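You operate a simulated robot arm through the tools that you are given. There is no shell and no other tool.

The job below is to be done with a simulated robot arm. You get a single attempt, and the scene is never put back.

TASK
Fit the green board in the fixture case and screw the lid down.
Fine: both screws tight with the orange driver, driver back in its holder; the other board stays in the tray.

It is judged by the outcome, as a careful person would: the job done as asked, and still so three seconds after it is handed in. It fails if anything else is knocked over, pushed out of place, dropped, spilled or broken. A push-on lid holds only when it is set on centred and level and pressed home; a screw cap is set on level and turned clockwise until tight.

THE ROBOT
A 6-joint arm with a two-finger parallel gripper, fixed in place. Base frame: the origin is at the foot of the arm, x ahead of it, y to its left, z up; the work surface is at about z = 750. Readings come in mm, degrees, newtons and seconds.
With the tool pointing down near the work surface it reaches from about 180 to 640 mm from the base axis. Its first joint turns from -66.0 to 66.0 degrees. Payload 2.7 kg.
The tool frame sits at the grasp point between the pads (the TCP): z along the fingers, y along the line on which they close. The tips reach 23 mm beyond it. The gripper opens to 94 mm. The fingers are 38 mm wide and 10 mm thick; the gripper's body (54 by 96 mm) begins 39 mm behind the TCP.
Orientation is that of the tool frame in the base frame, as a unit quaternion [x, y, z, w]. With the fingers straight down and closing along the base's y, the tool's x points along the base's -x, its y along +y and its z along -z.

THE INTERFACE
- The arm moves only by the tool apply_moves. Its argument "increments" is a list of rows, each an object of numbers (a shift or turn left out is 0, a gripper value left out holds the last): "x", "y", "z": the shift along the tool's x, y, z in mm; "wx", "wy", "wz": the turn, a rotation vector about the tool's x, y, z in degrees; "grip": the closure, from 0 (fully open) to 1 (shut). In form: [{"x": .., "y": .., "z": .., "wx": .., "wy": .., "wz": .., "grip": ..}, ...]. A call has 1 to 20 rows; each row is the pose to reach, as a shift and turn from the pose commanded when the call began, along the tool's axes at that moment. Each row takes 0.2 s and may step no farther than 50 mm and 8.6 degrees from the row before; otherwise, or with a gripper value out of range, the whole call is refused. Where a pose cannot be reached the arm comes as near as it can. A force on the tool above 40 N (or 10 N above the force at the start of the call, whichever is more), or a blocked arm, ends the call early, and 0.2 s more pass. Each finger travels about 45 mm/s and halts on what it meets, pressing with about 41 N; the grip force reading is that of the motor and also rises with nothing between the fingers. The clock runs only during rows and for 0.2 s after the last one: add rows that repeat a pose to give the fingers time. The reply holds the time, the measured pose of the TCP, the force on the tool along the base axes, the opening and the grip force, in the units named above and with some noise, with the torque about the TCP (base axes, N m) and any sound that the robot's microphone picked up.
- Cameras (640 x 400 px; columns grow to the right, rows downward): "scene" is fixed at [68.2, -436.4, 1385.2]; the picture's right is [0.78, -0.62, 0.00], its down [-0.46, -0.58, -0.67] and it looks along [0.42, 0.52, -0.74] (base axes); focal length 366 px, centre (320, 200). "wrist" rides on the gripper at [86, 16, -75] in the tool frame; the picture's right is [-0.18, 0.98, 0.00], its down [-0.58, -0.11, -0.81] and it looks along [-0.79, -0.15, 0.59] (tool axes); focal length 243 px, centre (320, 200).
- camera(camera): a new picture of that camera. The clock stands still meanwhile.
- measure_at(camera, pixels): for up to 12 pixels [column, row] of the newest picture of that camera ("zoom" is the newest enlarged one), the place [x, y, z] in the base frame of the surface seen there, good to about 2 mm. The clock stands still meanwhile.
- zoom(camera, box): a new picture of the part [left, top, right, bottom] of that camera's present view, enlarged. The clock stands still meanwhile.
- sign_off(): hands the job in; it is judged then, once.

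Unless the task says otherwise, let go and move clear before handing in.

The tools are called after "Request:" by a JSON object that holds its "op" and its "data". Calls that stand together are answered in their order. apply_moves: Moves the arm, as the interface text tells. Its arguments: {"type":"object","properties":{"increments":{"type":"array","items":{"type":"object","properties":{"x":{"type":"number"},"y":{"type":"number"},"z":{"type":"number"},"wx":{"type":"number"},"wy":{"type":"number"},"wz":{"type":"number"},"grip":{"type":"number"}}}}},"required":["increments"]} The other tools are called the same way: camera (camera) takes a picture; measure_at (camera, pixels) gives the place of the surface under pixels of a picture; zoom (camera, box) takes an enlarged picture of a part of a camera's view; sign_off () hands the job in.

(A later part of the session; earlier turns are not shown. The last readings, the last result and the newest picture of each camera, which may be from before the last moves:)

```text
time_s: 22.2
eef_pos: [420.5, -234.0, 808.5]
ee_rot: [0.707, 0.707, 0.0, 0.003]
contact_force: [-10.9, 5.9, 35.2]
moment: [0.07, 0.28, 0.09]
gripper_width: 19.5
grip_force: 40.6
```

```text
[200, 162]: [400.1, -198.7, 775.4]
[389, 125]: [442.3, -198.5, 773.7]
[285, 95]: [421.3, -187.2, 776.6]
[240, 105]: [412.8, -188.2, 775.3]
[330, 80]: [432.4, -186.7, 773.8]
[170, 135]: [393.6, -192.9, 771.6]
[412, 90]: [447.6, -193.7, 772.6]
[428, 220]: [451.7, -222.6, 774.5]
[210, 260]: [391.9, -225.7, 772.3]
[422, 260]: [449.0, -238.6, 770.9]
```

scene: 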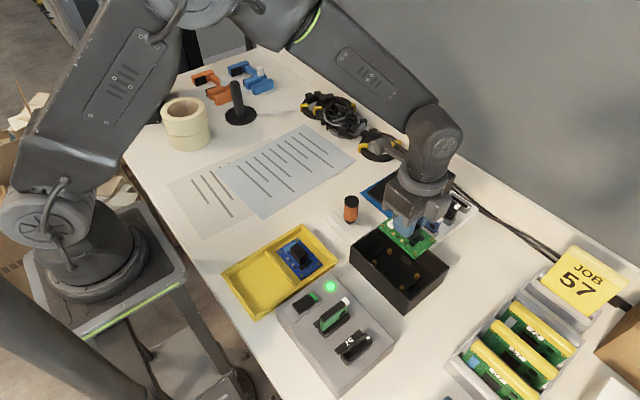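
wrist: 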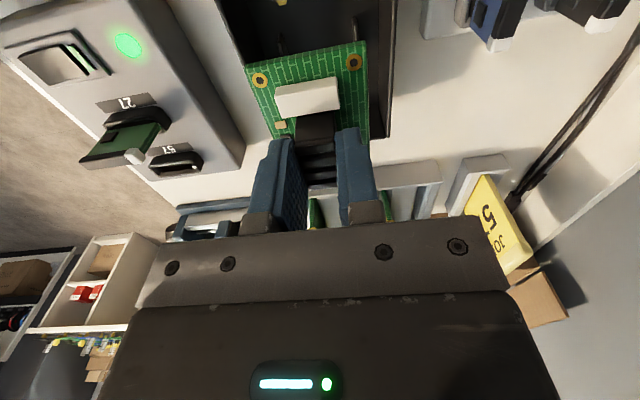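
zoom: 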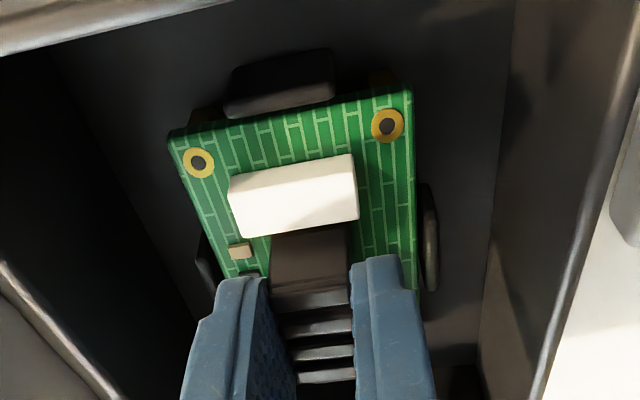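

Request:
{"op": "zoom", "data": {"camera": "scene", "box": [360, 230, 440, 300]}}

Request:
{"op": "measure_at", "data": {"camera": "scene", "pixels": [[389, 260], [432, 273], [417, 286]]}}

```text
5.71 times, centred on (400, 265) of scene
```

zoom: 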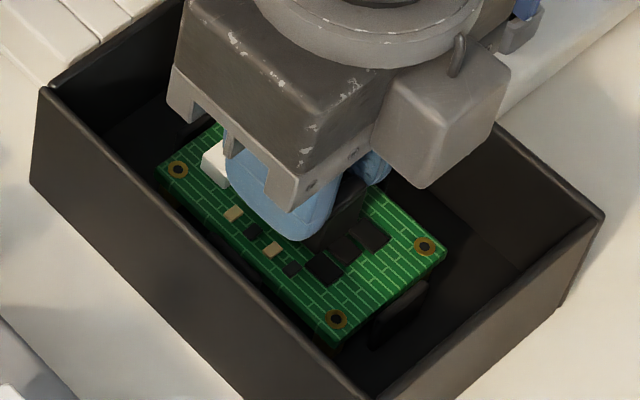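

```text
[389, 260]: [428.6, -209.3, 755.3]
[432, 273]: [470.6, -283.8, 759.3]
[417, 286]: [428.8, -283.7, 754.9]
```

Request:
{"op": "measure_at", "data": {"camera": "zoom", "pixels": [[177, 169], [425, 246], [337, 320], [160, 165], [325, 345], [446, 252], [400, 310], [428, 285], [375, 335], [405, 205], [350, 300], [300, 260]]}}

```text
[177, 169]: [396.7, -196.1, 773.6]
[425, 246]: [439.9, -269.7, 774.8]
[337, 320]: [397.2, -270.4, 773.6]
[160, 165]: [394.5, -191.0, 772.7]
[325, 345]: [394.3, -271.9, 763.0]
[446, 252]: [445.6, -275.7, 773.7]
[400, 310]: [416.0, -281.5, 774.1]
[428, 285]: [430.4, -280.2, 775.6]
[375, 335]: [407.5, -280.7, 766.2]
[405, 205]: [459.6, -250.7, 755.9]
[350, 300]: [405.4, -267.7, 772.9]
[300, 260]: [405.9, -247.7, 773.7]
```

Request:
{"op": "camera", "data": {"camera": "scene"}}

Request:
{"op": "measure_at", "data": {"camera": "scene", "pixels": [[255, 285], [265, 280], [260, 295], [270, 290], [248, 280], [262, 286]]}}

```text
taken
```

scene: 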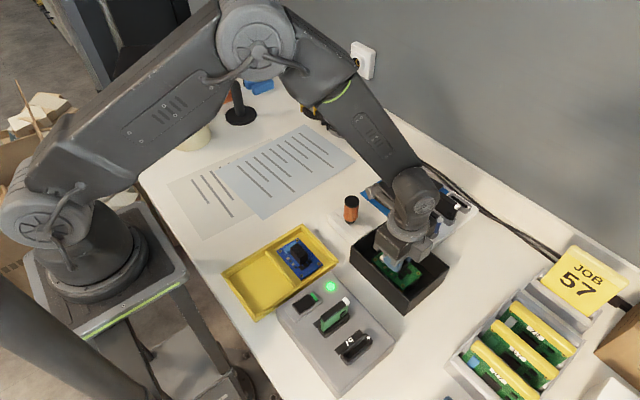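

```text
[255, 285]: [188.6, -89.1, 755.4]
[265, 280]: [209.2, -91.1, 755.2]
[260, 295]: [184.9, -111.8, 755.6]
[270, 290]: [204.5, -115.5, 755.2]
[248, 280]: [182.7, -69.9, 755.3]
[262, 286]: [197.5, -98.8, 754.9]
```

The tray floor is 755.3, so the board is ~6 mm thick. Its top at 773.7 now means it rests on the standoffs (767.4), so it's seated. I'll ease off the pressure slightly and open.

Request:
{"op": "apply_moves", "data": {"increments": [{"z": -0.8}, {"z": -1.2}, {"z": -1.2}]}}

```text
time_s: 23.0
eef_pos: [421.5, -234.1, 808.0]
ee_rot: [0.707, 0.708, 0.001, 0.003]
contact_force: [1.2, 0.2, 21.7]
moment: [-0.16, -0.01, 0.06]
gripper_width: 18.9
grip_force: 40.8
```

Request:
{"op": "apply_moves", "data": {"increments": [{"z": -0.8}, {"z": -1.4}, {"z": -1.4}]}}

```text
time_s: 23.8
eef_pos: [419.3, -233.7, 808.1]
ee_rot: [0.707, 0.707, 0.0, -0.001]
contact_force: [2.4, -3.4, 9.9]
moment: [-0.55, -0.1, 0.06]
gripper_width: 19.2
grip_force: 41.6
```

Pressure is down to about 10 N. Opening the fingers partway now, then lifting straight out.

Request:
{"op": "apply_moves", "data": {"increments": [{"grip": 0.75}, {"grip": 0.65}, {"grip": 0.55}, {"grip": 0.55}, {"grip": 0.55}]}}

Request:
{"op": "zoom", "data": {"camera": "scene", "box": [350, 220, 450, 300]}}

Request:
{"op": "zoom", "data": {"camera": "wrist", "box": [200, 0, 440, 200]}}

```text
time_s: 25.0
eef_pos: [419.9, -232.9, 808.7]
ee_rot: [0.707, 0.707, 0.0, 0.001]
contact_force: [-0.5, -0.6, 0.4]
moment: [-0.01, 0.03, 0.03]
gripper_width: 42.2
grip_force: 0.1
```

```text
5.00 times, centred on (400, 260) of scene
```

zoom: 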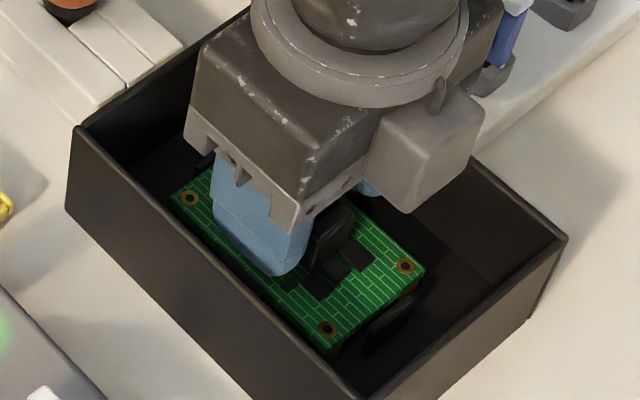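

```text
2.00 times, centred on (320, 100) of wrist
```

zoom: 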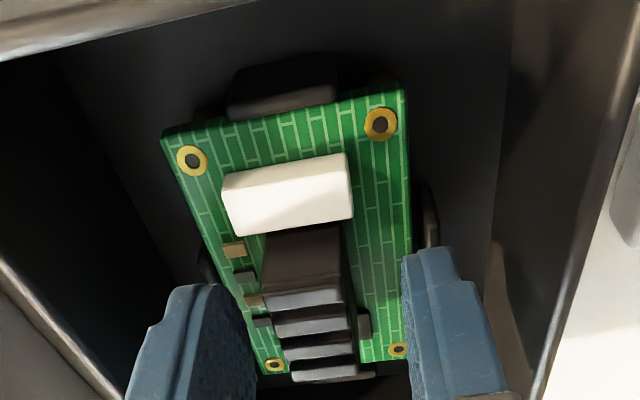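

The board seems to have shifted slightly (~1–2 mm in −x) on release. I'll measure the hole positions against the standoffs.

Request:
{"op": "measure_at", "data": {"camera": "zoom", "pixels": [[192, 160], [380, 124], [275, 366], [397, 350], [163, 132], [405, 85], [428, 220], [205, 260]]}}

Request:
{"op": "zoom", "data": {"camera": "scene", "box": [350, 220, 450, 300]}}

Request:
{"op": "measure_at", "data": {"camera": "zoom", "pixels": [[190, 198], [405, 265], [327, 328], [173, 195], [320, 350], [428, 272], [385, 325], [350, 250], [350, 210]]}}

```text
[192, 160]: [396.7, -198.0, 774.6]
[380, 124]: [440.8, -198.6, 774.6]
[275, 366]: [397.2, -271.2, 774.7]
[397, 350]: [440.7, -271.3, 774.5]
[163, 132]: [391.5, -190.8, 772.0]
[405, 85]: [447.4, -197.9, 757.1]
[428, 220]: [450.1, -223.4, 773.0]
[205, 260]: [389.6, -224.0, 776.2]
```

```text
5.00 times, centred on (400, 260) of scene
```

zoom: 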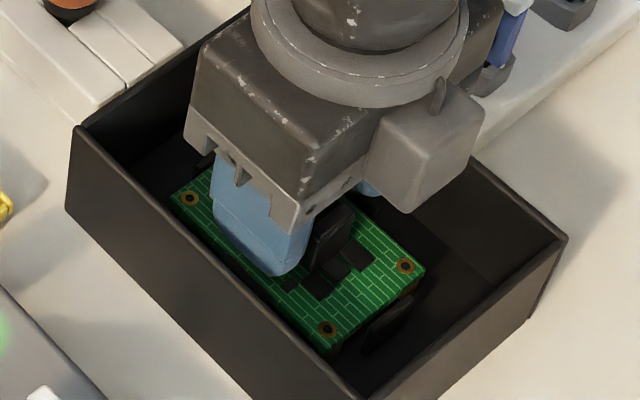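

```text
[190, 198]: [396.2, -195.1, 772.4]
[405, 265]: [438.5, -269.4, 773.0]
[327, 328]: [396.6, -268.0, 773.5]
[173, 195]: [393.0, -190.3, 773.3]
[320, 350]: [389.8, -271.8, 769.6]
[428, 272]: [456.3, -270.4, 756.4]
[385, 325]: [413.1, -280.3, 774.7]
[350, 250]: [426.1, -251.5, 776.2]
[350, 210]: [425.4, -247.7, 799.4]
```

The board sits level on all four standoffs but about 1.4 mm toward −x. Closing the centred fingers once more will nudge it back to centre, so I'll do that and reopen.

Request:
{"op": "apply_moves", "data": {"increments": [{"y": -0.3, "grip": 0.65}, {"y": -0.3, "grip": 0.72}, {"y": -0.3, "grip": 0.77}, {"y": -0.3, "grip": 0.82}, {"y": -0.3, "grip": 0.82}, {"y": -0.3, "grip": 0.82}]}}

Request:
{"op": "zoom", "data": {"camera": "wrist", "box": [200, 0, 440, 200]}}

Request:
{"op": "measure_at", "data": {"camera": "zoom", "pixels": [[192, 160], [380, 124], [200, 162], [389, 125], [428, 220], [205, 260]]}}

```text
time_s: 26.4
eef_pos: [419.9, -232.3, 808.3]
ee_rot: [0.707, 0.707, 0.0, 0.001]
contact_force: [-0.6, 0.8, 1.3]
moment: [-0.01, 0.01, 0.02]
gripper_width: 18.6
grip_force: 40.9
```

```text
2.00 times, centred on (320, 100) of wrist
```

zoom: 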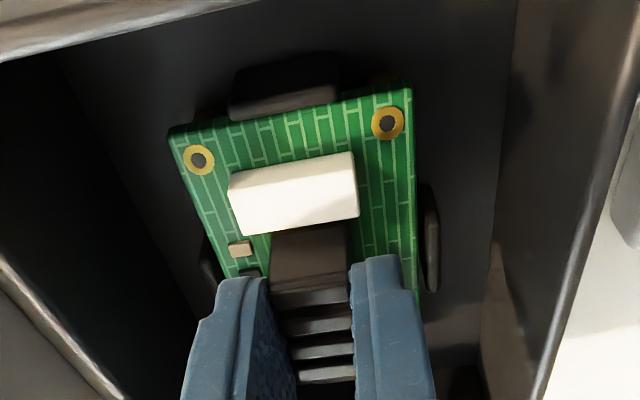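

```text
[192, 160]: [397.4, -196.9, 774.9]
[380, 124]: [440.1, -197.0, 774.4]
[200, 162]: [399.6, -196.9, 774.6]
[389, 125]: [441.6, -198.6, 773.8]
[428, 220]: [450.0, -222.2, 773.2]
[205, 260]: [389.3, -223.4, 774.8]
```

Holes now at x 399.6/441.6, matching the standoffs at 399.1/441.5. Reopening gently.

Request:
{"op": "apply_moves", "data": {"increments": [{"grip": 0.78}, {"grip": 0.75}, {"grip": 0.7}, {"grip": 0.62}, {"grip": 0.55}, {"grip": 0.55}]}}

Request:
{"op": "zoom", "data": {"camera": "wrist", "box": [200, 0, 440, 200]}}

Request:
{"op": "measure_at", "data": {"camera": "zoom", "pixels": [[192, 160], [380, 124], [200, 162], [389, 125], [428, 220], [205, 260]]}}

```text
time_s: 27.8
eef_pos: [419.3, -233.6, 808.1]
ee_rot: [0.707, 0.707, -0.001, 0.001]
contact_force: [0.7, 0.5, -0.5]
moment: [0.02, 0.02, -0.02]
gripper_width: 42.4
grip_force: 0.0
```

```text
2.00 times, centred on (320, 100) of wrist
```

zoom: 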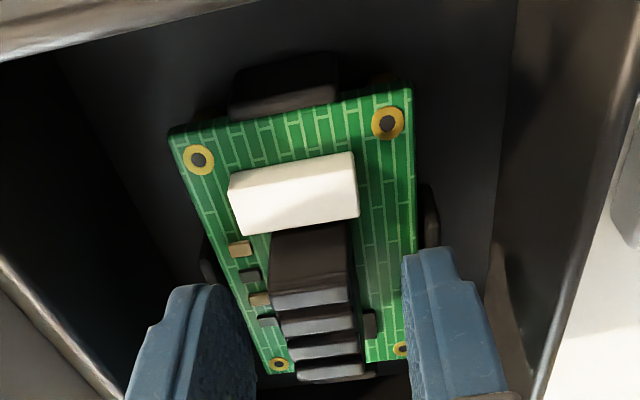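

```text
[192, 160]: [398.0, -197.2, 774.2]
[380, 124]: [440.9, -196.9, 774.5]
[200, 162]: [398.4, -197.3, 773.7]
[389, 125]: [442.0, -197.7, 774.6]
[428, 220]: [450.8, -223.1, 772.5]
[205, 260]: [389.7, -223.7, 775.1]
```

The board stayed centred and level after release. I'll lift straight out of the case.

Request:
{"op": "apply_moves", "data": {"increments": [{"z": -25}, {"z": -60}, {"z": -100}, {"z": -125}, {"z": -125}]}}

Request:
{"op": "camera", "data": {"camera": "wrist"}}

Request:
{"op": "zoom", "data": {"camera": "scene", "box": [350, 220, 450, 300]}}

```text
time_s: 29.0
eef_pos: [420.7, -233.5, 932.7]
ee_rot: [0.707, 0.708, 0.0, 0.003]
contact_force: [0.0, 0.5, -0.7]
moment: [0.03, -0.01, -0.01]
gripper_width: 42.2
grip_force: 0.1
```

```text
taken
```

wrist: 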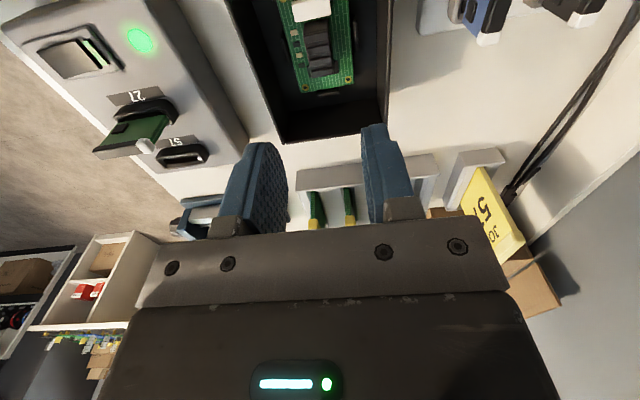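

```text
5.00 times, centred on (400, 260) of scene
```

zoom: 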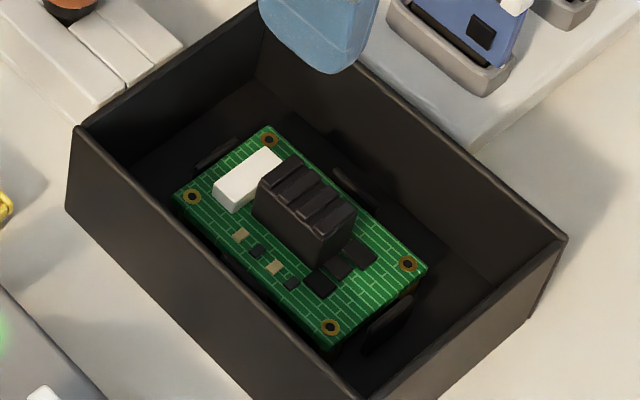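

The board is seated neatly. Now I'll move over toward the lid, turning the tool back −90° on the way so the fingers will close along y across the lid's handle.

Request:
{"op": "apply_moves", "data": {"increments": [{"x": 10, "y": 12, "wz": -8}, {"x": 20, "y": 24, "wz": -16}, {"x": 30, "y": 36, "wz": -24}, {"x": 40, "y": 48, "wz": -32}, {"x": 50, "y": 60, "wz": -40}, {"x": 60, "y": 72, "wz": -48}, {"x": 70, "y": 84, "wz": -56}, {"x": 80, "y": 95, "wz": -64}, {"x": 90, "y": 105, "wz": -72}, {"x": 100, "y": 115, "wz": -80}, {"x": 110, "y": 125, "wz": -86}, {"x": 120, "y": 130, "wz": -90}, {"x": 133, "y": 130, "wz": -90}, {"x": 133, "y": 130, "wz": -90}]}}

Request:
{"op": "camera", "data": {"camera": "wrist"}}

Request:
{"op": "camera", "data": {"camera": "scene"}}

```text
time_s: 32.0
eef_pos: [551.2, -99.0, 933.7]
ee_rot: [0.0, 1.0, -0.001, 0.001]
contact_force: [0.4, 0.9, 0.2]
moment: [0.0, 0.03, -0.04]
gripper_width: 42.5
grip_force: 0.1
```

```text
taken
```

wrist: 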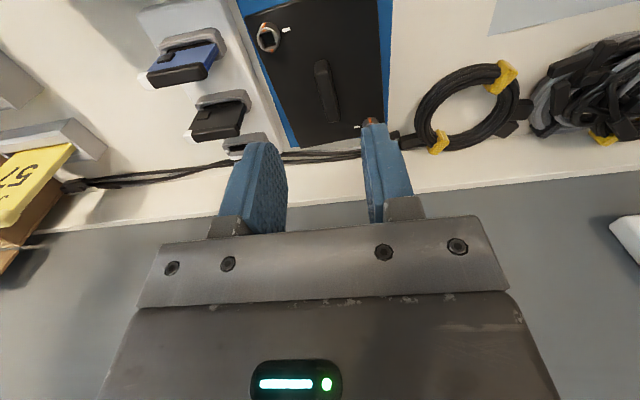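

```text
taken
```

scene: 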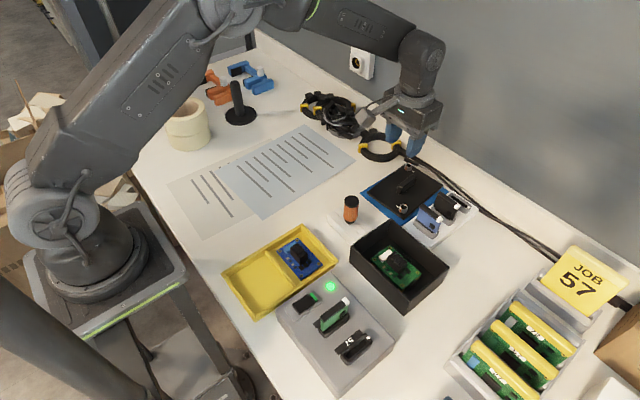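

Request:
{"op": "zoom", "data": {"camera": "wrist", "box": [230, 0, 410, 160]}}

Request:
{"op": "measure_at", "data": {"camera": "zoom", "pixels": [[135, 130], [180, 100], [305, 205], [335, 205], [315, 330], [350, 325], [320, 230], [335, 310], [60, 50], [400, 50], [200, 395], [150, 330]]}}

Request:
{"op": "zoom", "data": {"camera": "scene", "box": [355, 155, 475, 235]}}

Request:
{"op": "measure_at", "data": {"camera": "zoom", "pixels": [[36, 213], [208, 75], [395, 165], [200, 340], [217, 90], [190, 300], [182, 172], [258, 115], [195, 185], [250, 103], [168, 285], [238, 110]]}}

```text
2.50 times, centred on (320, 80) of wrist
```

zoom: 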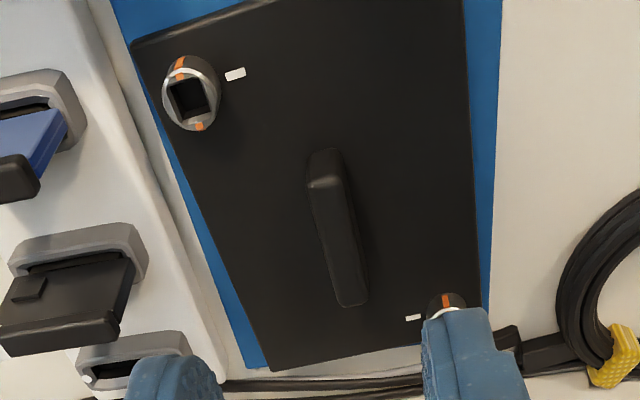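

```text
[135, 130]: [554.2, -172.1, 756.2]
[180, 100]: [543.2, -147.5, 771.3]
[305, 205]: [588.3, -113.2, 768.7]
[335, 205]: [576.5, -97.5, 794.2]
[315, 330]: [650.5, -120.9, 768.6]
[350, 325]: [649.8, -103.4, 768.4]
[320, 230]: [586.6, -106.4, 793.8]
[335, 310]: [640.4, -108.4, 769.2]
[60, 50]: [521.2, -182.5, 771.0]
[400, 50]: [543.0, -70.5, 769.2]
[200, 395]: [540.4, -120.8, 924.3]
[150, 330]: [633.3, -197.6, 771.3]
```

```text
5.00 times, centred on (415, 195) of scene
```

zoom: 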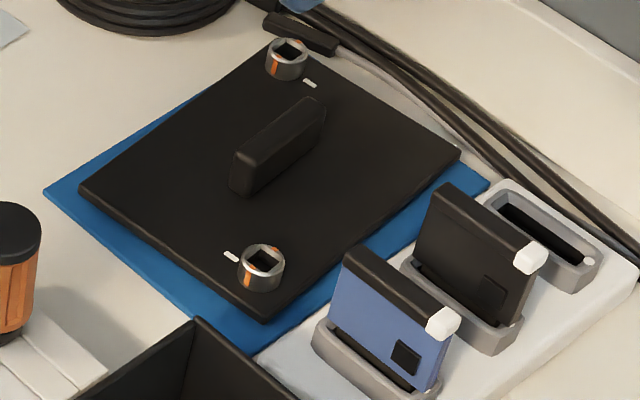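

```text
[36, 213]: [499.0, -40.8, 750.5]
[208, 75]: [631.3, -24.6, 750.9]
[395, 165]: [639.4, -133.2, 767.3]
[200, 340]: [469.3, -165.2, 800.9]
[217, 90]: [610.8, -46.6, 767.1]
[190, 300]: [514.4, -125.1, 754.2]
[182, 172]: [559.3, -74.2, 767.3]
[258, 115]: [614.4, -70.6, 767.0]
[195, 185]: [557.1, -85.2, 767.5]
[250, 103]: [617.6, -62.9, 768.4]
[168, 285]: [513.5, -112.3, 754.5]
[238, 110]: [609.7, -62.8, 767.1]
```

Request:
{"op": "measure_at", "data": {"camera": "zoom", "pixels": [[85, 188], [265, 45], [454, 153], [264, 314], [240, 155], [255, 160], [308, 100], [320, 108], [250, 150], [310, 110], [280, 128], [232, 185]]}}

Request:
{"op": "measure_at", "data": {"camera": "zoom", "pixels": [[242, 258], [284, 262], [263, 246], [263, 274], [267, 48], [306, 50], [287, 38], [289, 60], [240, 190], [320, 130], [205, 330], [90, 210]]}}

```text
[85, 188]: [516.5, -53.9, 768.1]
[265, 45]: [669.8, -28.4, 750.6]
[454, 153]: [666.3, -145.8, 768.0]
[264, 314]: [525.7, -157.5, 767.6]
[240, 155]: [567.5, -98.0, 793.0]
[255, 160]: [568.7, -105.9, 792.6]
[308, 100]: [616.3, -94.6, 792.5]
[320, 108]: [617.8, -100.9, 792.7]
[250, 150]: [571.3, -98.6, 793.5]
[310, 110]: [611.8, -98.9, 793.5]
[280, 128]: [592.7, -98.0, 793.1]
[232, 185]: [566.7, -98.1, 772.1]
```

```text
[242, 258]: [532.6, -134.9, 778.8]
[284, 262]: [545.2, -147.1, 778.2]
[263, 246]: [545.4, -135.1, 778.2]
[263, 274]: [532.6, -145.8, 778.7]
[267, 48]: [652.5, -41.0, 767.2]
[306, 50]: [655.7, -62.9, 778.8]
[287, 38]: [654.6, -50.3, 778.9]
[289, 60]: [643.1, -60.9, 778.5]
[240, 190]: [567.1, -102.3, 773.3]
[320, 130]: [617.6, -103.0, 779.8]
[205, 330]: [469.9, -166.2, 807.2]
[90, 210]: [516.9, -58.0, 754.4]
```

The lid corners and handle show it is yawed about +4.9° (counter-clockwise) with centre ≈ (592, −100), handle top z 793. I'll line up above it with a matching −4.9° tool turn.

Request:
{"op": "apply_moves", "data": {"increments": [{"x": -20, "y": -0.5, "z": 25, "wz": -4.9}, {"x": -41.1, "y": -0.9, "z": 55, "wz": -4.9}, {"x": -41.1, "y": -0.9, "z": 84, "wz": -4.9}, {"x": -41.1, "y": -0.9, "z": 84, "wz": -4.9}, {"x": -41.1, "y": -0.9, "z": 84, "wz": -4.9}]}}

Request:
{"op": "zoom", "data": {"camera": "wrist", "box": [200, 0, 440, 200]}}

Request:
{"op": "zoom", "data": {"camera": "scene", "box": [355, 140, 475, 235]}}

```text
time_s: 33.2
eef_pos: [592.5, -100.9, 850.3]
ee_rot: [-0.043, 0.999, -0.001, 0.002]
contact_force: [0.2, 1.0, -0.3]
moment: [-0.04, 0.04, -0.04]
gripper_width: 42.4
grip_force: 0.1
```

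```text
2.00 times, centred on (320, 100) of wrist
```

zoom: 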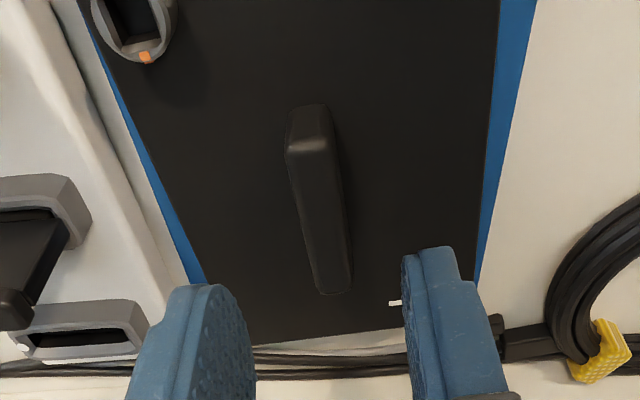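

```text
4.21 times, centred on (415, 188) of scene
```

zoom: 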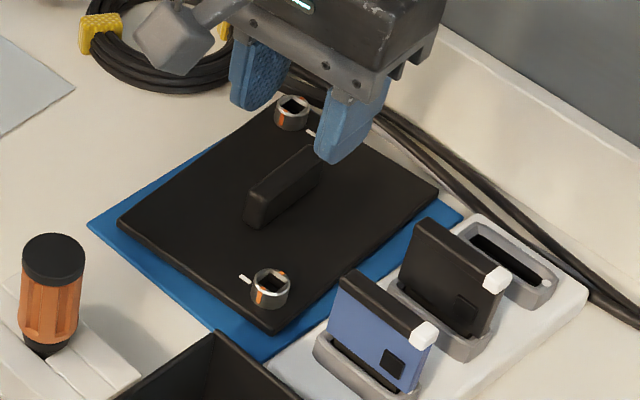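

Request:
{"op": "measure_at", "data": {"camera": "zoom", "pixels": [[290, 158], [326, 152], [300, 180], [335, 180], [312, 250], [345, 245], [318, 285], [348, 280], [310, 160], [330, 270]]}}

Request:
{"op": "measure_at", "data": {"camera": "wrist", "pixels": [[250, 60], [265, 150], [430, 140]]}}

```text
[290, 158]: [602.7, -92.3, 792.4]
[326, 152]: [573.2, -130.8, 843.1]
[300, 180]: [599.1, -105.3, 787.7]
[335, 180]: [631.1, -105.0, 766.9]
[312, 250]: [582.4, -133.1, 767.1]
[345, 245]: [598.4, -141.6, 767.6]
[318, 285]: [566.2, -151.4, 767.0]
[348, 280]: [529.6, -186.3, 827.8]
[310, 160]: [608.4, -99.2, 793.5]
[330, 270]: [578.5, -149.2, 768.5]
```

```text
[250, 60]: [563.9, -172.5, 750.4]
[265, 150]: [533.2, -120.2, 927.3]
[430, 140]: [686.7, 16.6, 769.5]
```

Request:
{"op": "zoom", "data": {"camera": "wrist", "box": [200, 0, 440, 200]}}

Request:
{"op": "measure_at", "data": {"camera": "zoom", "pixels": [[290, 158], [326, 152], [298, 190], [333, 185], [312, 260], [342, 255], [318, 285], [348, 280], [310, 160], [330, 280]]}}

```text
2.00 times, centred on (320, 100) of wrist
```

zoom: 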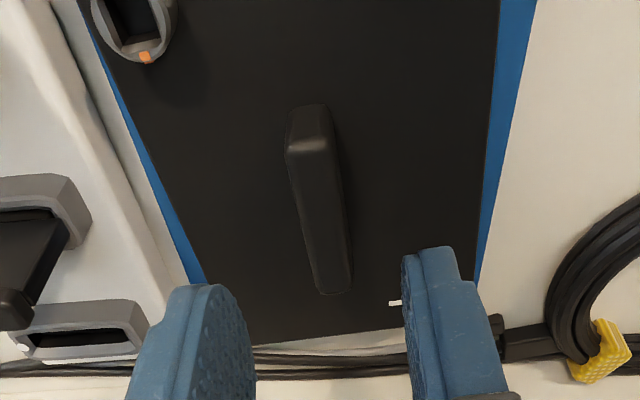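

```text
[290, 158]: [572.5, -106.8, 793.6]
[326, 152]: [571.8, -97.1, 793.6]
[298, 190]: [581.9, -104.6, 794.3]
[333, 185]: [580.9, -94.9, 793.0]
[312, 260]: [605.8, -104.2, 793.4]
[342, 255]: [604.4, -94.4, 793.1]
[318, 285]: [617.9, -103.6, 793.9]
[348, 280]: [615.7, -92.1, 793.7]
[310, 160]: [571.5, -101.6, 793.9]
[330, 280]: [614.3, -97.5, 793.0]
```

The handle centreline passes through (593, −100), right under the TCP. Lowering to z≈796 (tips 5 mm above the lid) in steps.

Request:
{"op": "apply_moves", "data": {"increments": [{"z": 20}, {"z": 40}, {"z": 54}, {"z": 54}, {"z": 54}]}}

Request:
{"op": "zoom", "data": {"camera": "wrist", "box": [200, 0, 440, 200]}}

Request:
{"op": "zoom", "data": {"camera": "scene", "box": [355, 140, 475, 235]}}

```text
time_s: 34.4
eef_pos: [591.5, -102.1, 795.6]
ee_rot: [-0.043, 0.999, 0.0, 0.001]
contact_force: [-0.6, -0.2, -0.5]
moment: [-0.02, 0.01, -0.02]
gripper_width: 42.4
grip_force: 0.0
```

```text
2.00 times, centred on (320, 100) of wrist
```

zoom: 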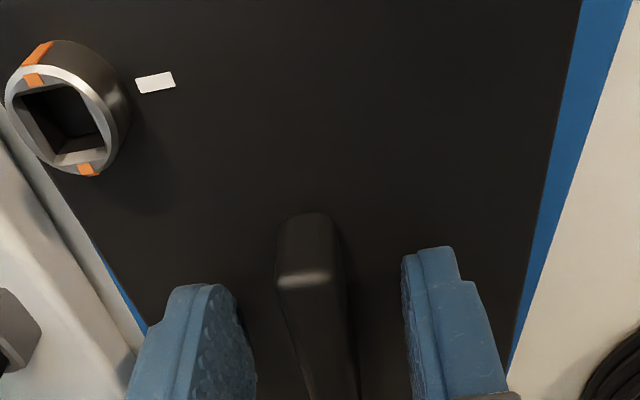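

```text
4.21 times, centred on (415, 188) of scene
```

zoom: 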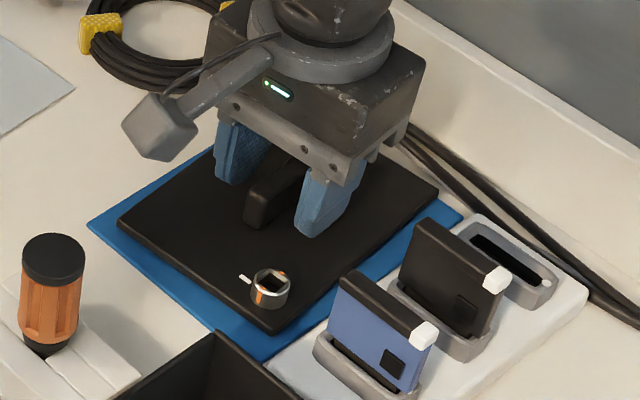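

The handle is between the pads with clearance; closing gently.

Request:
{"op": "apply_moves", "data": {"increments": [{"grip": 0.65}, {"grip": 0.75}, {"grip": 0.82}, {"grip": 0.9}, {"grip": 0.97}, {"grip": 0.97}, {"grip": 0.97}]}}

Request:
{"op": "zoom", "data": {"camera": "wrist", "box": [200, 0, 440, 200]}}

```text
time_s: 36.0
eef_pos: [591.0, -101.4, 796.1]
ee_rot: [-0.043, 0.999, -0.002, 0.0]
contact_force: [-0.1, 0.1, 1.2]
moment: [0.03, 0.05, -0.05]
gripper_width: 13.4
grip_force: 41.0
```

```text
2.00 times, centred on (320, 100) of wrist
```

zoom: 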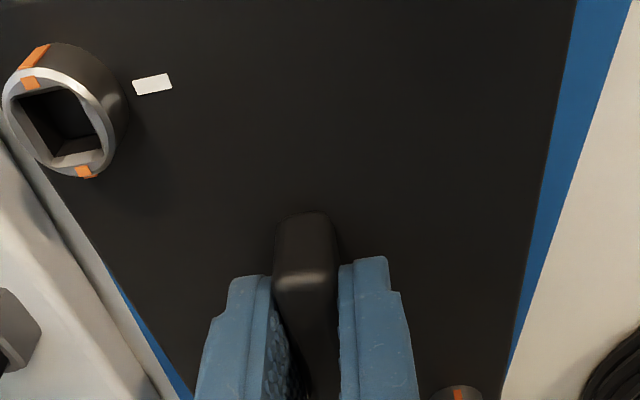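

The handle is gripped (13.4 mm, 41 N). Lifting the lid straight up.

Request:
{"op": "apply_moves", "data": {"increments": [{"z": -5}, {"z": -20}, {"z": -45}, {"z": -75}, {"z": -105}, {"z": -140}, {"z": -140}]}}

Request:
{"op": "camera", "data": {"camera": "wrist"}}

Request:
{"op": "camera", "data": {"camera": "scene"}}

```text
time_s: 37.6
eef_pos: [593.8, -100.5, 937.3]
ee_rot: [-0.043, 0.999, -0.001, 0.001]
contact_force: [-0.9, 0.0, -0.3]
moment: [0.01, 0.01, 0.02]
gripper_width: 13.3
grip_force: 41.1
```

```text
taken
```

wrist: 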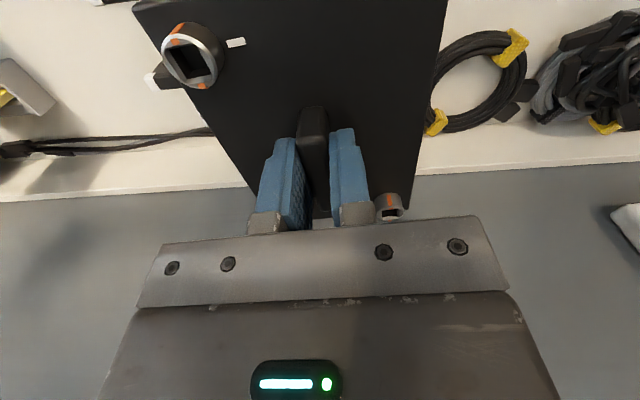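

```text
taken
```

scene: 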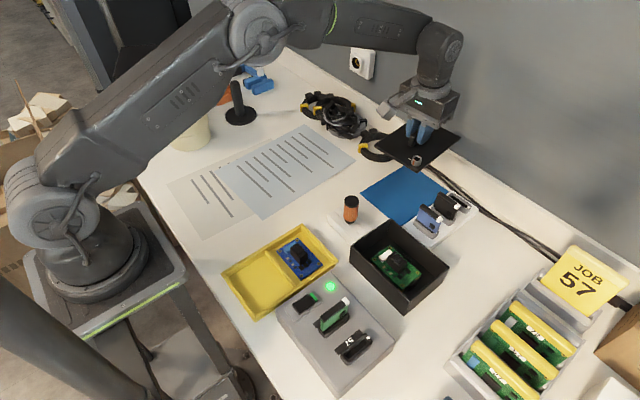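

The lid hangs level in the grip and the mat is clear. I'll carry it over the case at the same height while turning it 94.9° clockwise.

Request:
{"op": "apply_moves", "data": {"increments": [{"x": 25, "y": -9, "wz": 7.9}, {"x": 45, "y": -19, "wz": 15.8}, {"x": 60, "y": -29, "wz": 23.7}, {"x": 75, "y": -39, "wz": 31.6}, {"x": 90, "y": -49, "wz": 39.5}, {"x": 105, "y": -59, "wz": 47.4}, {"x": 120, "y": -69, "wz": 55.3}, {"x": 135, "y": -79, "wz": 63.2}, {"x": 150, "y": -90, "wz": 71.1}, {"x": 165, "y": -102, "wz": 79}, {"x": 178, "y": -112, "wz": 86.9}, {"x": 183.7, "y": -116.9, "wz": 94.9}, {"x": 183.7, "y": -116.9, "wz": 94.9}, {"x": 183.7, "y": -116.9, "wz": 94.9}]}}

Request:
{"op": "camera", "data": {"camera": "wrist"}}

Request:
{"op": "camera", "data": {"camera": "scene"}}

```text
time_s: 40.6
eef_pos: [417.4, -233.3, 936.8]
ee_rot: [0.708, 0.706, 0.0, 0.001]
contact_force: [0.5, 0.0, -0.8]
moment: [0.02, 0.0, 0.02]
gripper_width: 13.4
grip_force: 41.4
```

```text
taken
```

wrist: 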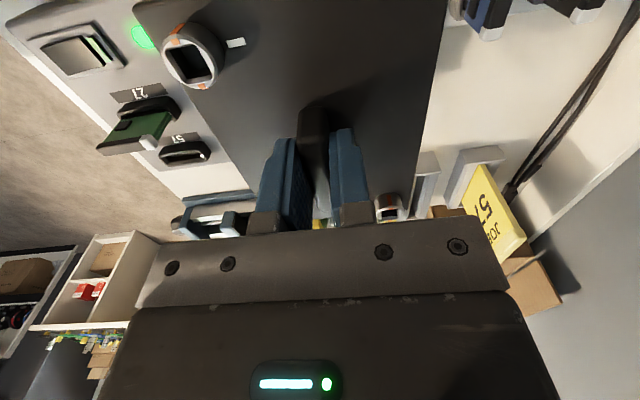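

```text
taken
```

scene: 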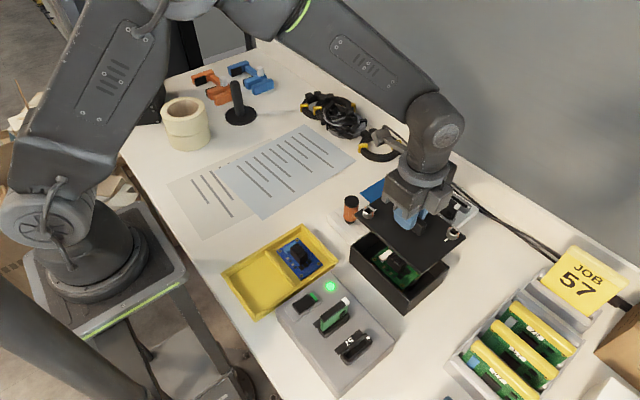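

Request:
{"op": "apply_moves", "data": {"increments": [{"z": 25}, {"z": 50}, {"z": 70}, {"z": 70}, {"z": 70}]}}

Request:
{"op": "zoom", "data": {"camera": "scene", "box": [330, 195, 470, 315]}}

Request:
{"op": "zoom", "data": {"camera": "wrist", "box": [120, 0, 480, 225]}}

```text
time_s: 41.8
eef_pos: [417.2, -232.6, 865.9]
ee_rot: [0.707, 0.707, 0.0, 0.001]
contact_force: [0.6, -1.4, -0.7]
moment: [-0.01, -0.01, 0.03]
gripper_width: 13.3
grip_force: 41.1
```

```text
3.33 times, centred on (400, 255) of scene
```

zoom: 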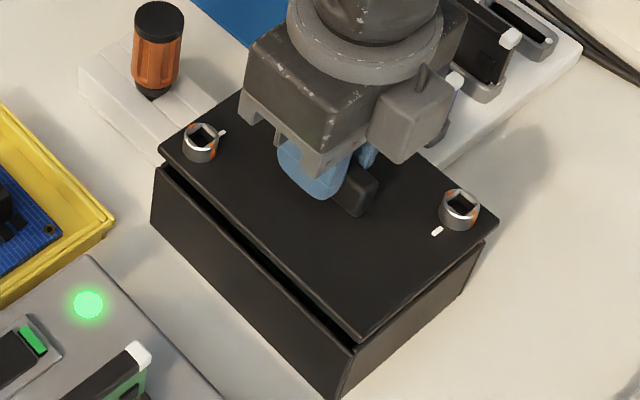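

```text
1.78 times, centred on (300, 112) of wrist
```

zoom: 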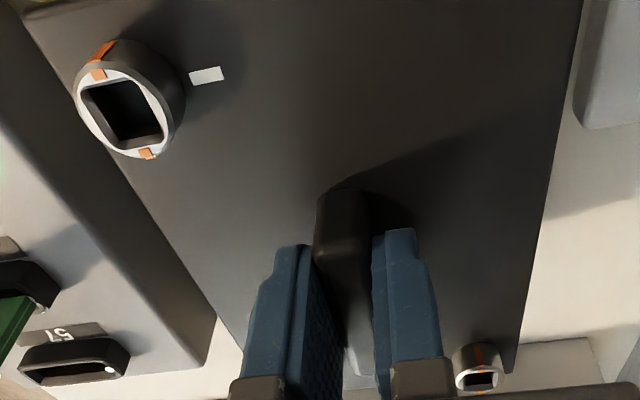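

Request:
{"op": "zoom", "data": {"camera": "scene", "box": [340, 200, 450, 310]}}

Request:
{"op": "zoom", "data": {"camera": "scene", "box": [360, 220, 480, 320]}}

```text
3.64 times, centred on (395, 255) of scene
```

zoom: 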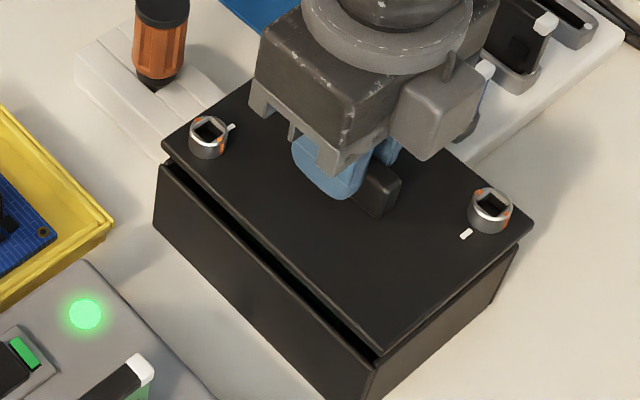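

```text
4.00 times, centred on (420, 270) of scene
```

zoom: 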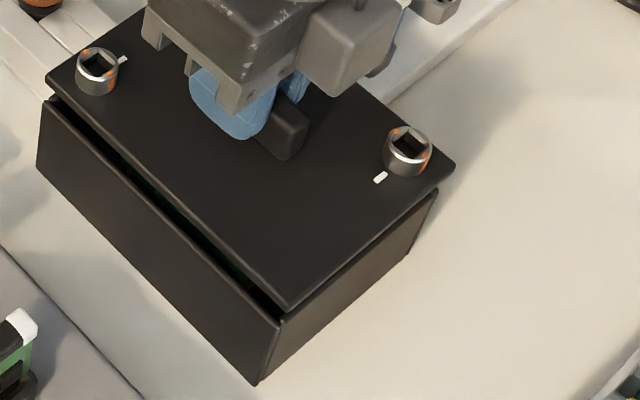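

Request:
{"op": "measure_at", "data": {"camera": "zoom", "pixels": [[52, 78], [287, 299], [450, 166], [110, 128], [230, 243], [335, 262], [420, 190], [48, 104], [275, 325], [288, 325], [433, 195], [360, 258]]}}

Request:
{"op": "measure_at", "data": {"camera": "zoom", "pixels": [[80, 62], [118, 65], [97, 53], [97, 74], [388, 145], [428, 150], [410, 133], [408, 158], [200, 255], [120, 175], [420, 205], [300, 318]]}}

```text
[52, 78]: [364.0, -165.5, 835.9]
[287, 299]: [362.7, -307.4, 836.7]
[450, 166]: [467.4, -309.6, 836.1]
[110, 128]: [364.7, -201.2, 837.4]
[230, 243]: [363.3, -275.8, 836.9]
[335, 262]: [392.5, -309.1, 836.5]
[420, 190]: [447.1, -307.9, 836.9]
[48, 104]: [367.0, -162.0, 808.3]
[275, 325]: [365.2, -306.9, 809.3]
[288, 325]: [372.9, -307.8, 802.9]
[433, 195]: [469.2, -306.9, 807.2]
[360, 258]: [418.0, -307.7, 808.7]
```

```text
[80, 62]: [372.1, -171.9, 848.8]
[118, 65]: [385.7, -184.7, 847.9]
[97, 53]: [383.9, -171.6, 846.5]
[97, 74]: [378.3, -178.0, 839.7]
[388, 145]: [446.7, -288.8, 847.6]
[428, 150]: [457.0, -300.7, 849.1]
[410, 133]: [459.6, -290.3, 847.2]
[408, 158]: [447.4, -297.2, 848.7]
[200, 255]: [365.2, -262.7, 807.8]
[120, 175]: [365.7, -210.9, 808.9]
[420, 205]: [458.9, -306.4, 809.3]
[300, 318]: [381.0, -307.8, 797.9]
```

Comparing edges in the same camera: lid −x edge 363.5 vs case 365.5, lid −y edge −308.6 vs case −306.9. So the lid needs +2.0 mm in x and +1.8 mm in y; I'll correct that, lower 10 mm and re-check.

Request:
{"op": "apply_moves", "data": {"increments": [{"x": 1.8, "y": 2.0}, {"x": 1.8, "y": 2.0, "z": 5}, {"x": 1.8, "y": 2.0, "z": 10}, {"x": 1.8, "y": 2.0, "z": 10}, {"x": 1.8, "y": 2.0, "z": 10}]}}

Request:
{"op": "zoom", "data": {"camera": "scene", "box": [360, 220, 480, 320]}}

Request:
{"op": "measure_at", "data": {"camera": "zoom", "pixels": [[52, 86], [287, 306], [450, 172], [110, 136], [230, 251], [335, 270], [420, 198], [120, 175], [200, 255], [275, 325], [360, 266], [433, 200]]}}

```text
time_s: 43.0
eef_pos: [419.7, -231.4, 855.5]
ee_rot: [0.707, 0.707, 0.0, 0.001]
contact_force: [-0.2, -0.5, -1.0]
moment: [0.0, 0.03, -0.01]
gripper_width: 13.2
grip_force: 41.6
```

```text
4.00 times, centred on (420, 270) of scene
```

zoom: 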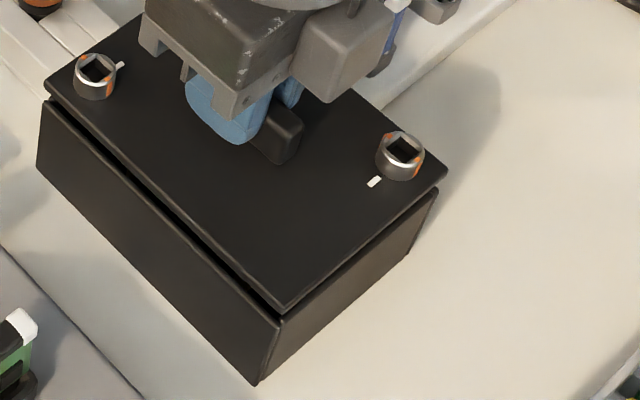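

```text
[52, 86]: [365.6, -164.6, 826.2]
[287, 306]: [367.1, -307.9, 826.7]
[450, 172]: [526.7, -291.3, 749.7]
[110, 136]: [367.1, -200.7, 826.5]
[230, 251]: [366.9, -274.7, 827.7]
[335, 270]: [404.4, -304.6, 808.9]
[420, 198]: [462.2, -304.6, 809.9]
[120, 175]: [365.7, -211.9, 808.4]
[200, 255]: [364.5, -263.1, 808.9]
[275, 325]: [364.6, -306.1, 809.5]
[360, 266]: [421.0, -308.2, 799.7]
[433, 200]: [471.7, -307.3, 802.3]
```

Request:
{"op": "zoom", "data": {"camera": "scene", "box": [392, 280, 432, 305]}}

Request:
{"op": "measure_at", "data": {"camera": "zoom", "pixels": [[300, 200], [320, 220], [340, 205], [310, 210], [330, 215], [250, 145], [240, 210], [280, 250], [320, 280], [340, 265], [400, 215], [400, 150]]}}

Request:
{"op": "zoom", "data": {"camera": "scene", "box": [430, 250, 470, 275]}}

Request:
{"op": "zoom", "data": {"camera": "scene", "box": [335, 230, 375, 255]}}

```text
16.00 times, centred on (412, 292) of scene
```

zoom: 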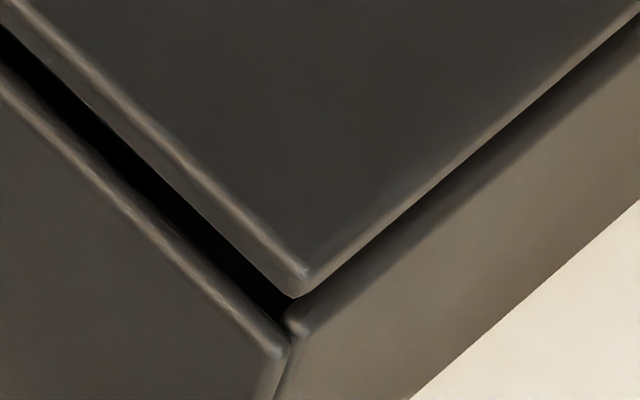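

```text
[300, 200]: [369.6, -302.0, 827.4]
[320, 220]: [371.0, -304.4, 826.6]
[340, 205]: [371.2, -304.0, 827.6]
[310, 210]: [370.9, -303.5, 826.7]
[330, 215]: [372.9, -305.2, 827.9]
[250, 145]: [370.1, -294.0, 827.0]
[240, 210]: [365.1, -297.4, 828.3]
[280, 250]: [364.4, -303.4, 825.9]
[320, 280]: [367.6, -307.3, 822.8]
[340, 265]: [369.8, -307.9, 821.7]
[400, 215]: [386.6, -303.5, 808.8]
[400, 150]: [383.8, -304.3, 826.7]
```

```text
16.00 times, centred on (450, 262) of scene
```

zoom: 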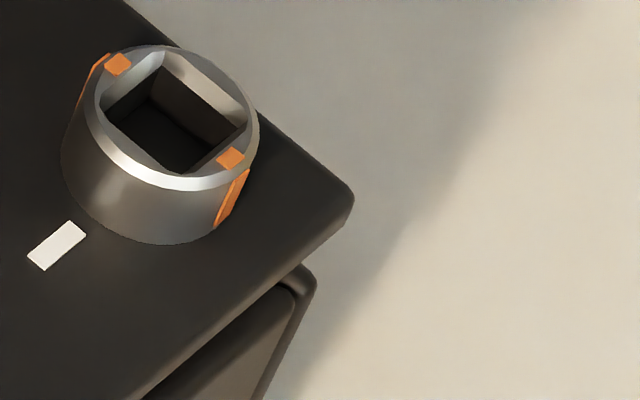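

```text
16.00 times, centred on (355, 242) of scene
```

zoom: 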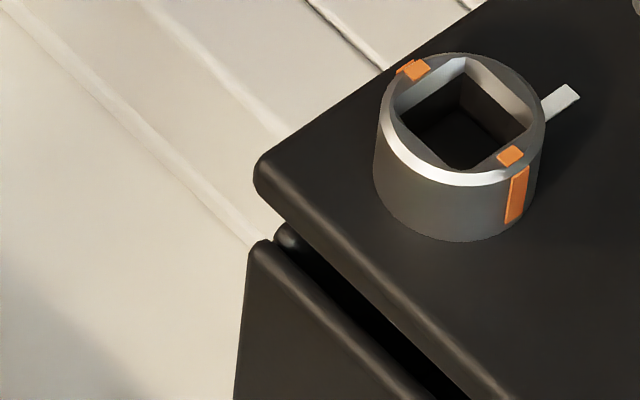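

Request:
{"op": "measure_at", "data": {"camera": "zoom", "pixels": [[262, 165], [262, 185], [290, 205], [258, 250], [290, 280], [330, 310], [370, 285], [286, 237], [300, 250], [300, 120], [340, 110], [420, 325]]}}

Request:
{"op": "zoom", "data": {"camera": "scene", "box": [392, 280, 432, 305]}}

Request:
{"op": "measure_at", "data": {"camera": "zoom", "pixels": [[120, 200], [200, 280], [260, 340], [305, 315], [400, 235], [500, 150], [150, 140], [220, 205], [280, 260], [340, 255], [450, 155], [560, 65]]}}

Request:
{"op": "zoom", "data": {"camera": "scene", "box": [430, 250, 470, 275]}}

Request:
{"op": "measure_at", "data": {"camera": "zoom", "pixels": [[345, 195], [320, 165], [345, 210], [310, 275], [308, 290], [250, 310], [200, 360], [200, 325], [280, 250], [285, 320]]}}

```text
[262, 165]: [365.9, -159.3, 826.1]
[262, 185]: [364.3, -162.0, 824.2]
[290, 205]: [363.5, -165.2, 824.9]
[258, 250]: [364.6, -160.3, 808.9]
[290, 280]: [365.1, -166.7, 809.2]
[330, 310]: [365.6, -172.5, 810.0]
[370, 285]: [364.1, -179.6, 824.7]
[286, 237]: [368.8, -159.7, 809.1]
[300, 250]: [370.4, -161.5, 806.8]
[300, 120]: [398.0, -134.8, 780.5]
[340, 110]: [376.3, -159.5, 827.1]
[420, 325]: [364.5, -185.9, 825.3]
```

```text
16.00 times, centred on (412, 292) of scene
```

zoom: 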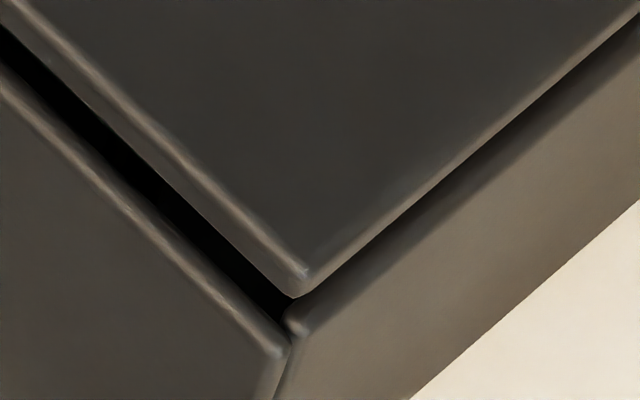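

```text
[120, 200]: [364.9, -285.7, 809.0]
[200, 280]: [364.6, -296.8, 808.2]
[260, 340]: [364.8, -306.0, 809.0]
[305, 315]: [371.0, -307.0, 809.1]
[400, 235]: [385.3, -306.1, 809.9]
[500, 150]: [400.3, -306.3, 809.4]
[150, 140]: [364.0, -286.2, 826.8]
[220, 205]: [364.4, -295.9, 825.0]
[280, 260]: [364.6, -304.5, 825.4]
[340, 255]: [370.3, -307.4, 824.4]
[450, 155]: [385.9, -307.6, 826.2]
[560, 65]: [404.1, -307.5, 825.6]
```

```text
16.00 times, centred on (450, 262) of scene
```

zoom: 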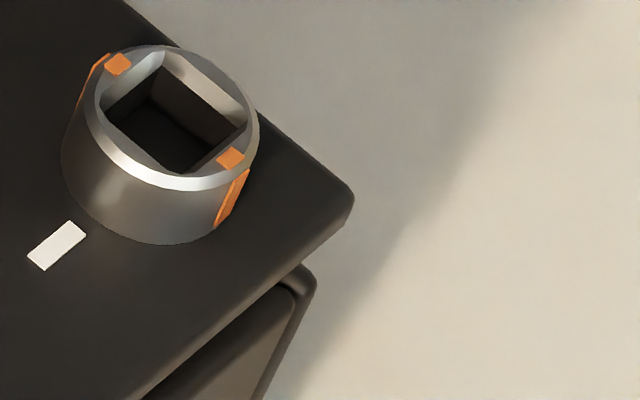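

```text
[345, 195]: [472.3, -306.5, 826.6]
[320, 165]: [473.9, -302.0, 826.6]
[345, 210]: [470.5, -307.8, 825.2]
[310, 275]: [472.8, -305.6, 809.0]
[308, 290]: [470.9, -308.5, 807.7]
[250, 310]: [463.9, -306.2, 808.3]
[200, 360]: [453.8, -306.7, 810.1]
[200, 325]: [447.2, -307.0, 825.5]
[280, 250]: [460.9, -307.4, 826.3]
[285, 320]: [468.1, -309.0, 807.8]
```

At the finer zoom the lid spans x 364.2–473.9, y −307.5 to −159.4, and the case x 364.9–472.8, y −306.5 to −160. They are concentric within about 0.3 mm, so I'll lower gradually and watch the force.

Request:
{"op": "apply_moves", "data": {"increments": [{"z": 2}, {"z": 4}, {"z": 6}, {"z": 6}]}}

```text
time_s: 44.0
eef_pos: [418.7, -231.4, 849.6]
ee_rot: [0.707, 0.707, 0.001, 0.001]
contact_force: [-0.2, 0.5, -0.9]
moment: [0.0, 0.02, 0.0]
gripper_width: 13.3
grip_force: 40.1
```

Request:
{"op": "apply_moves", "data": {"increments": [{"z": 1.5}, {"z": 3}, {"z": 4.5}, {"z": 4.5}]}}

Request:
{"op": "zoom", "data": {"camera": "scene", "box": [392, 280, 432, 305]}}

```text
time_s: 45.0
eef_pos: [418.8, -230.8, 845.1]
ee_rot: [0.707, 0.707, 0.0, 0.001]
contact_force: [0.1, -0.2, 0.0]
moment: [-0.02, 0.01, 0.04]
gripper_width: 13.4
grip_force: 41.8
```

```text
16.00 times, centred on (412, 292) of scene
```

zoom: 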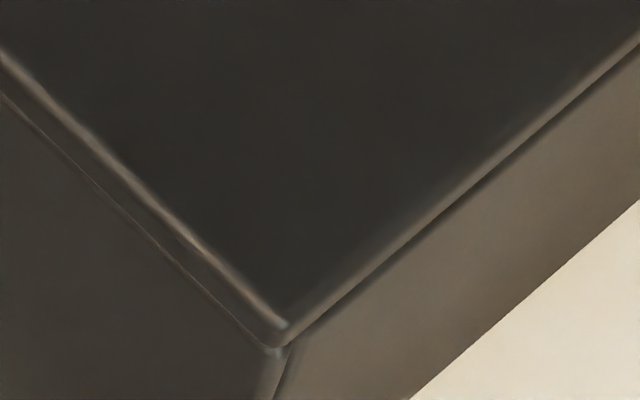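

The lip has entered without touching and the gap is nearly closed. Going down the last few millimetres.

Request:
{"op": "apply_moves", "data": {"increments": [{"z": 1}, {"z": 2}, {"z": 2.5}, {"z": 2.5}]}}

Request:
{"op": "zoom", "data": {"camera": "scene", "box": [392, 280, 432, 305]}}

Request:
{"op": "zoom", "data": {"camera": "scene", "box": [360, 220, 480, 320]}}

```text
time_s: 46.0
eef_pos: [419.2, -231.5, 844.7]
ee_rot: [0.707, 0.707, 0.001, 0.002]
contact_force: [-9.4, 4.0, 29.2]
moment: [0.66, 0.21, 0.04]
gripper_width: 13.4
grip_force: 41.3
```

```text
16.00 times, centred on (412, 292) of scene
```

zoom: 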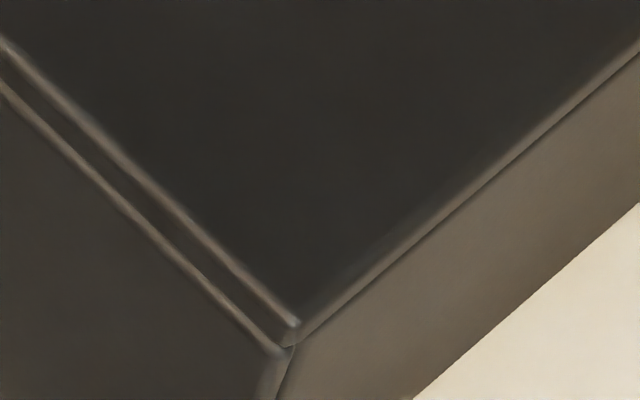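

```text
4.00 times, centred on (420, 270) of scene
```

zoom: 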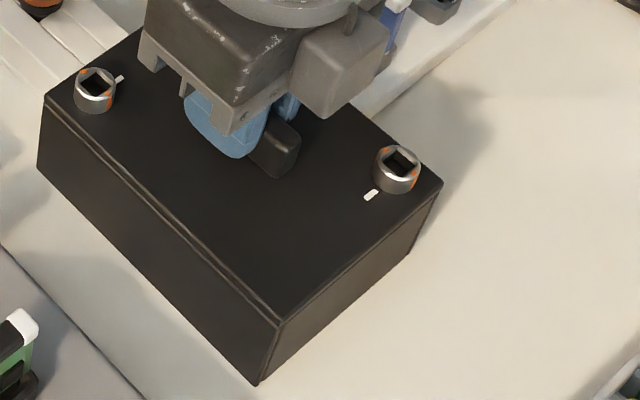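

Request:
{"op": "measure_at", "data": {"camera": "zoom", "pixels": [[60, 95], [130, 155], [275, 305], [270, 290], [360, 240], [430, 185], [420, 175], [150, 130], [330, 220], [220, 230]]}}

Request:
{"op": "zoom", "data": {"camera": "scene", "box": [335, 230, 375, 255]}}

Request:
{"op": "zoom", "data": {"camera": "scene", "box": [430, 250, 470, 275]}}

```text
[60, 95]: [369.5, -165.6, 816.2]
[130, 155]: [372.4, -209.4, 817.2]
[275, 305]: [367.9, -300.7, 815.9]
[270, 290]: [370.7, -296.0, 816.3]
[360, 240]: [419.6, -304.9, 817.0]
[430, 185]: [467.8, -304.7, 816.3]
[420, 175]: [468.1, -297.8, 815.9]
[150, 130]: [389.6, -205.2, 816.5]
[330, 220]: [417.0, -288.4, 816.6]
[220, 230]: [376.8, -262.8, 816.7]
```

```text
16.00 times, centred on (355, 242) of scene
```

zoom: 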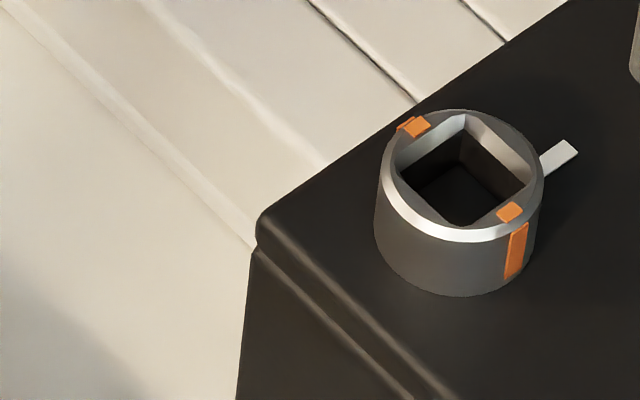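

```text
16.00 times, centred on (450, 262) of scene
```

zoom: 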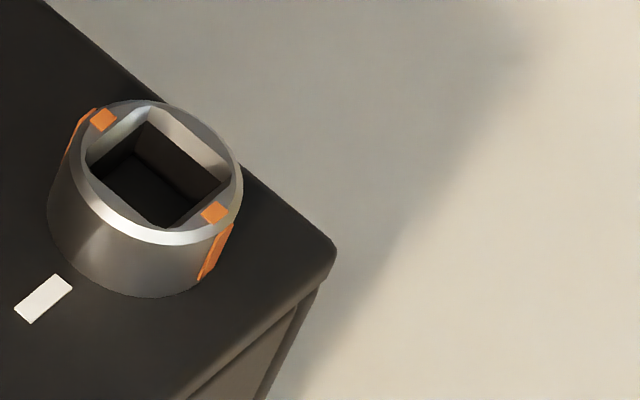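

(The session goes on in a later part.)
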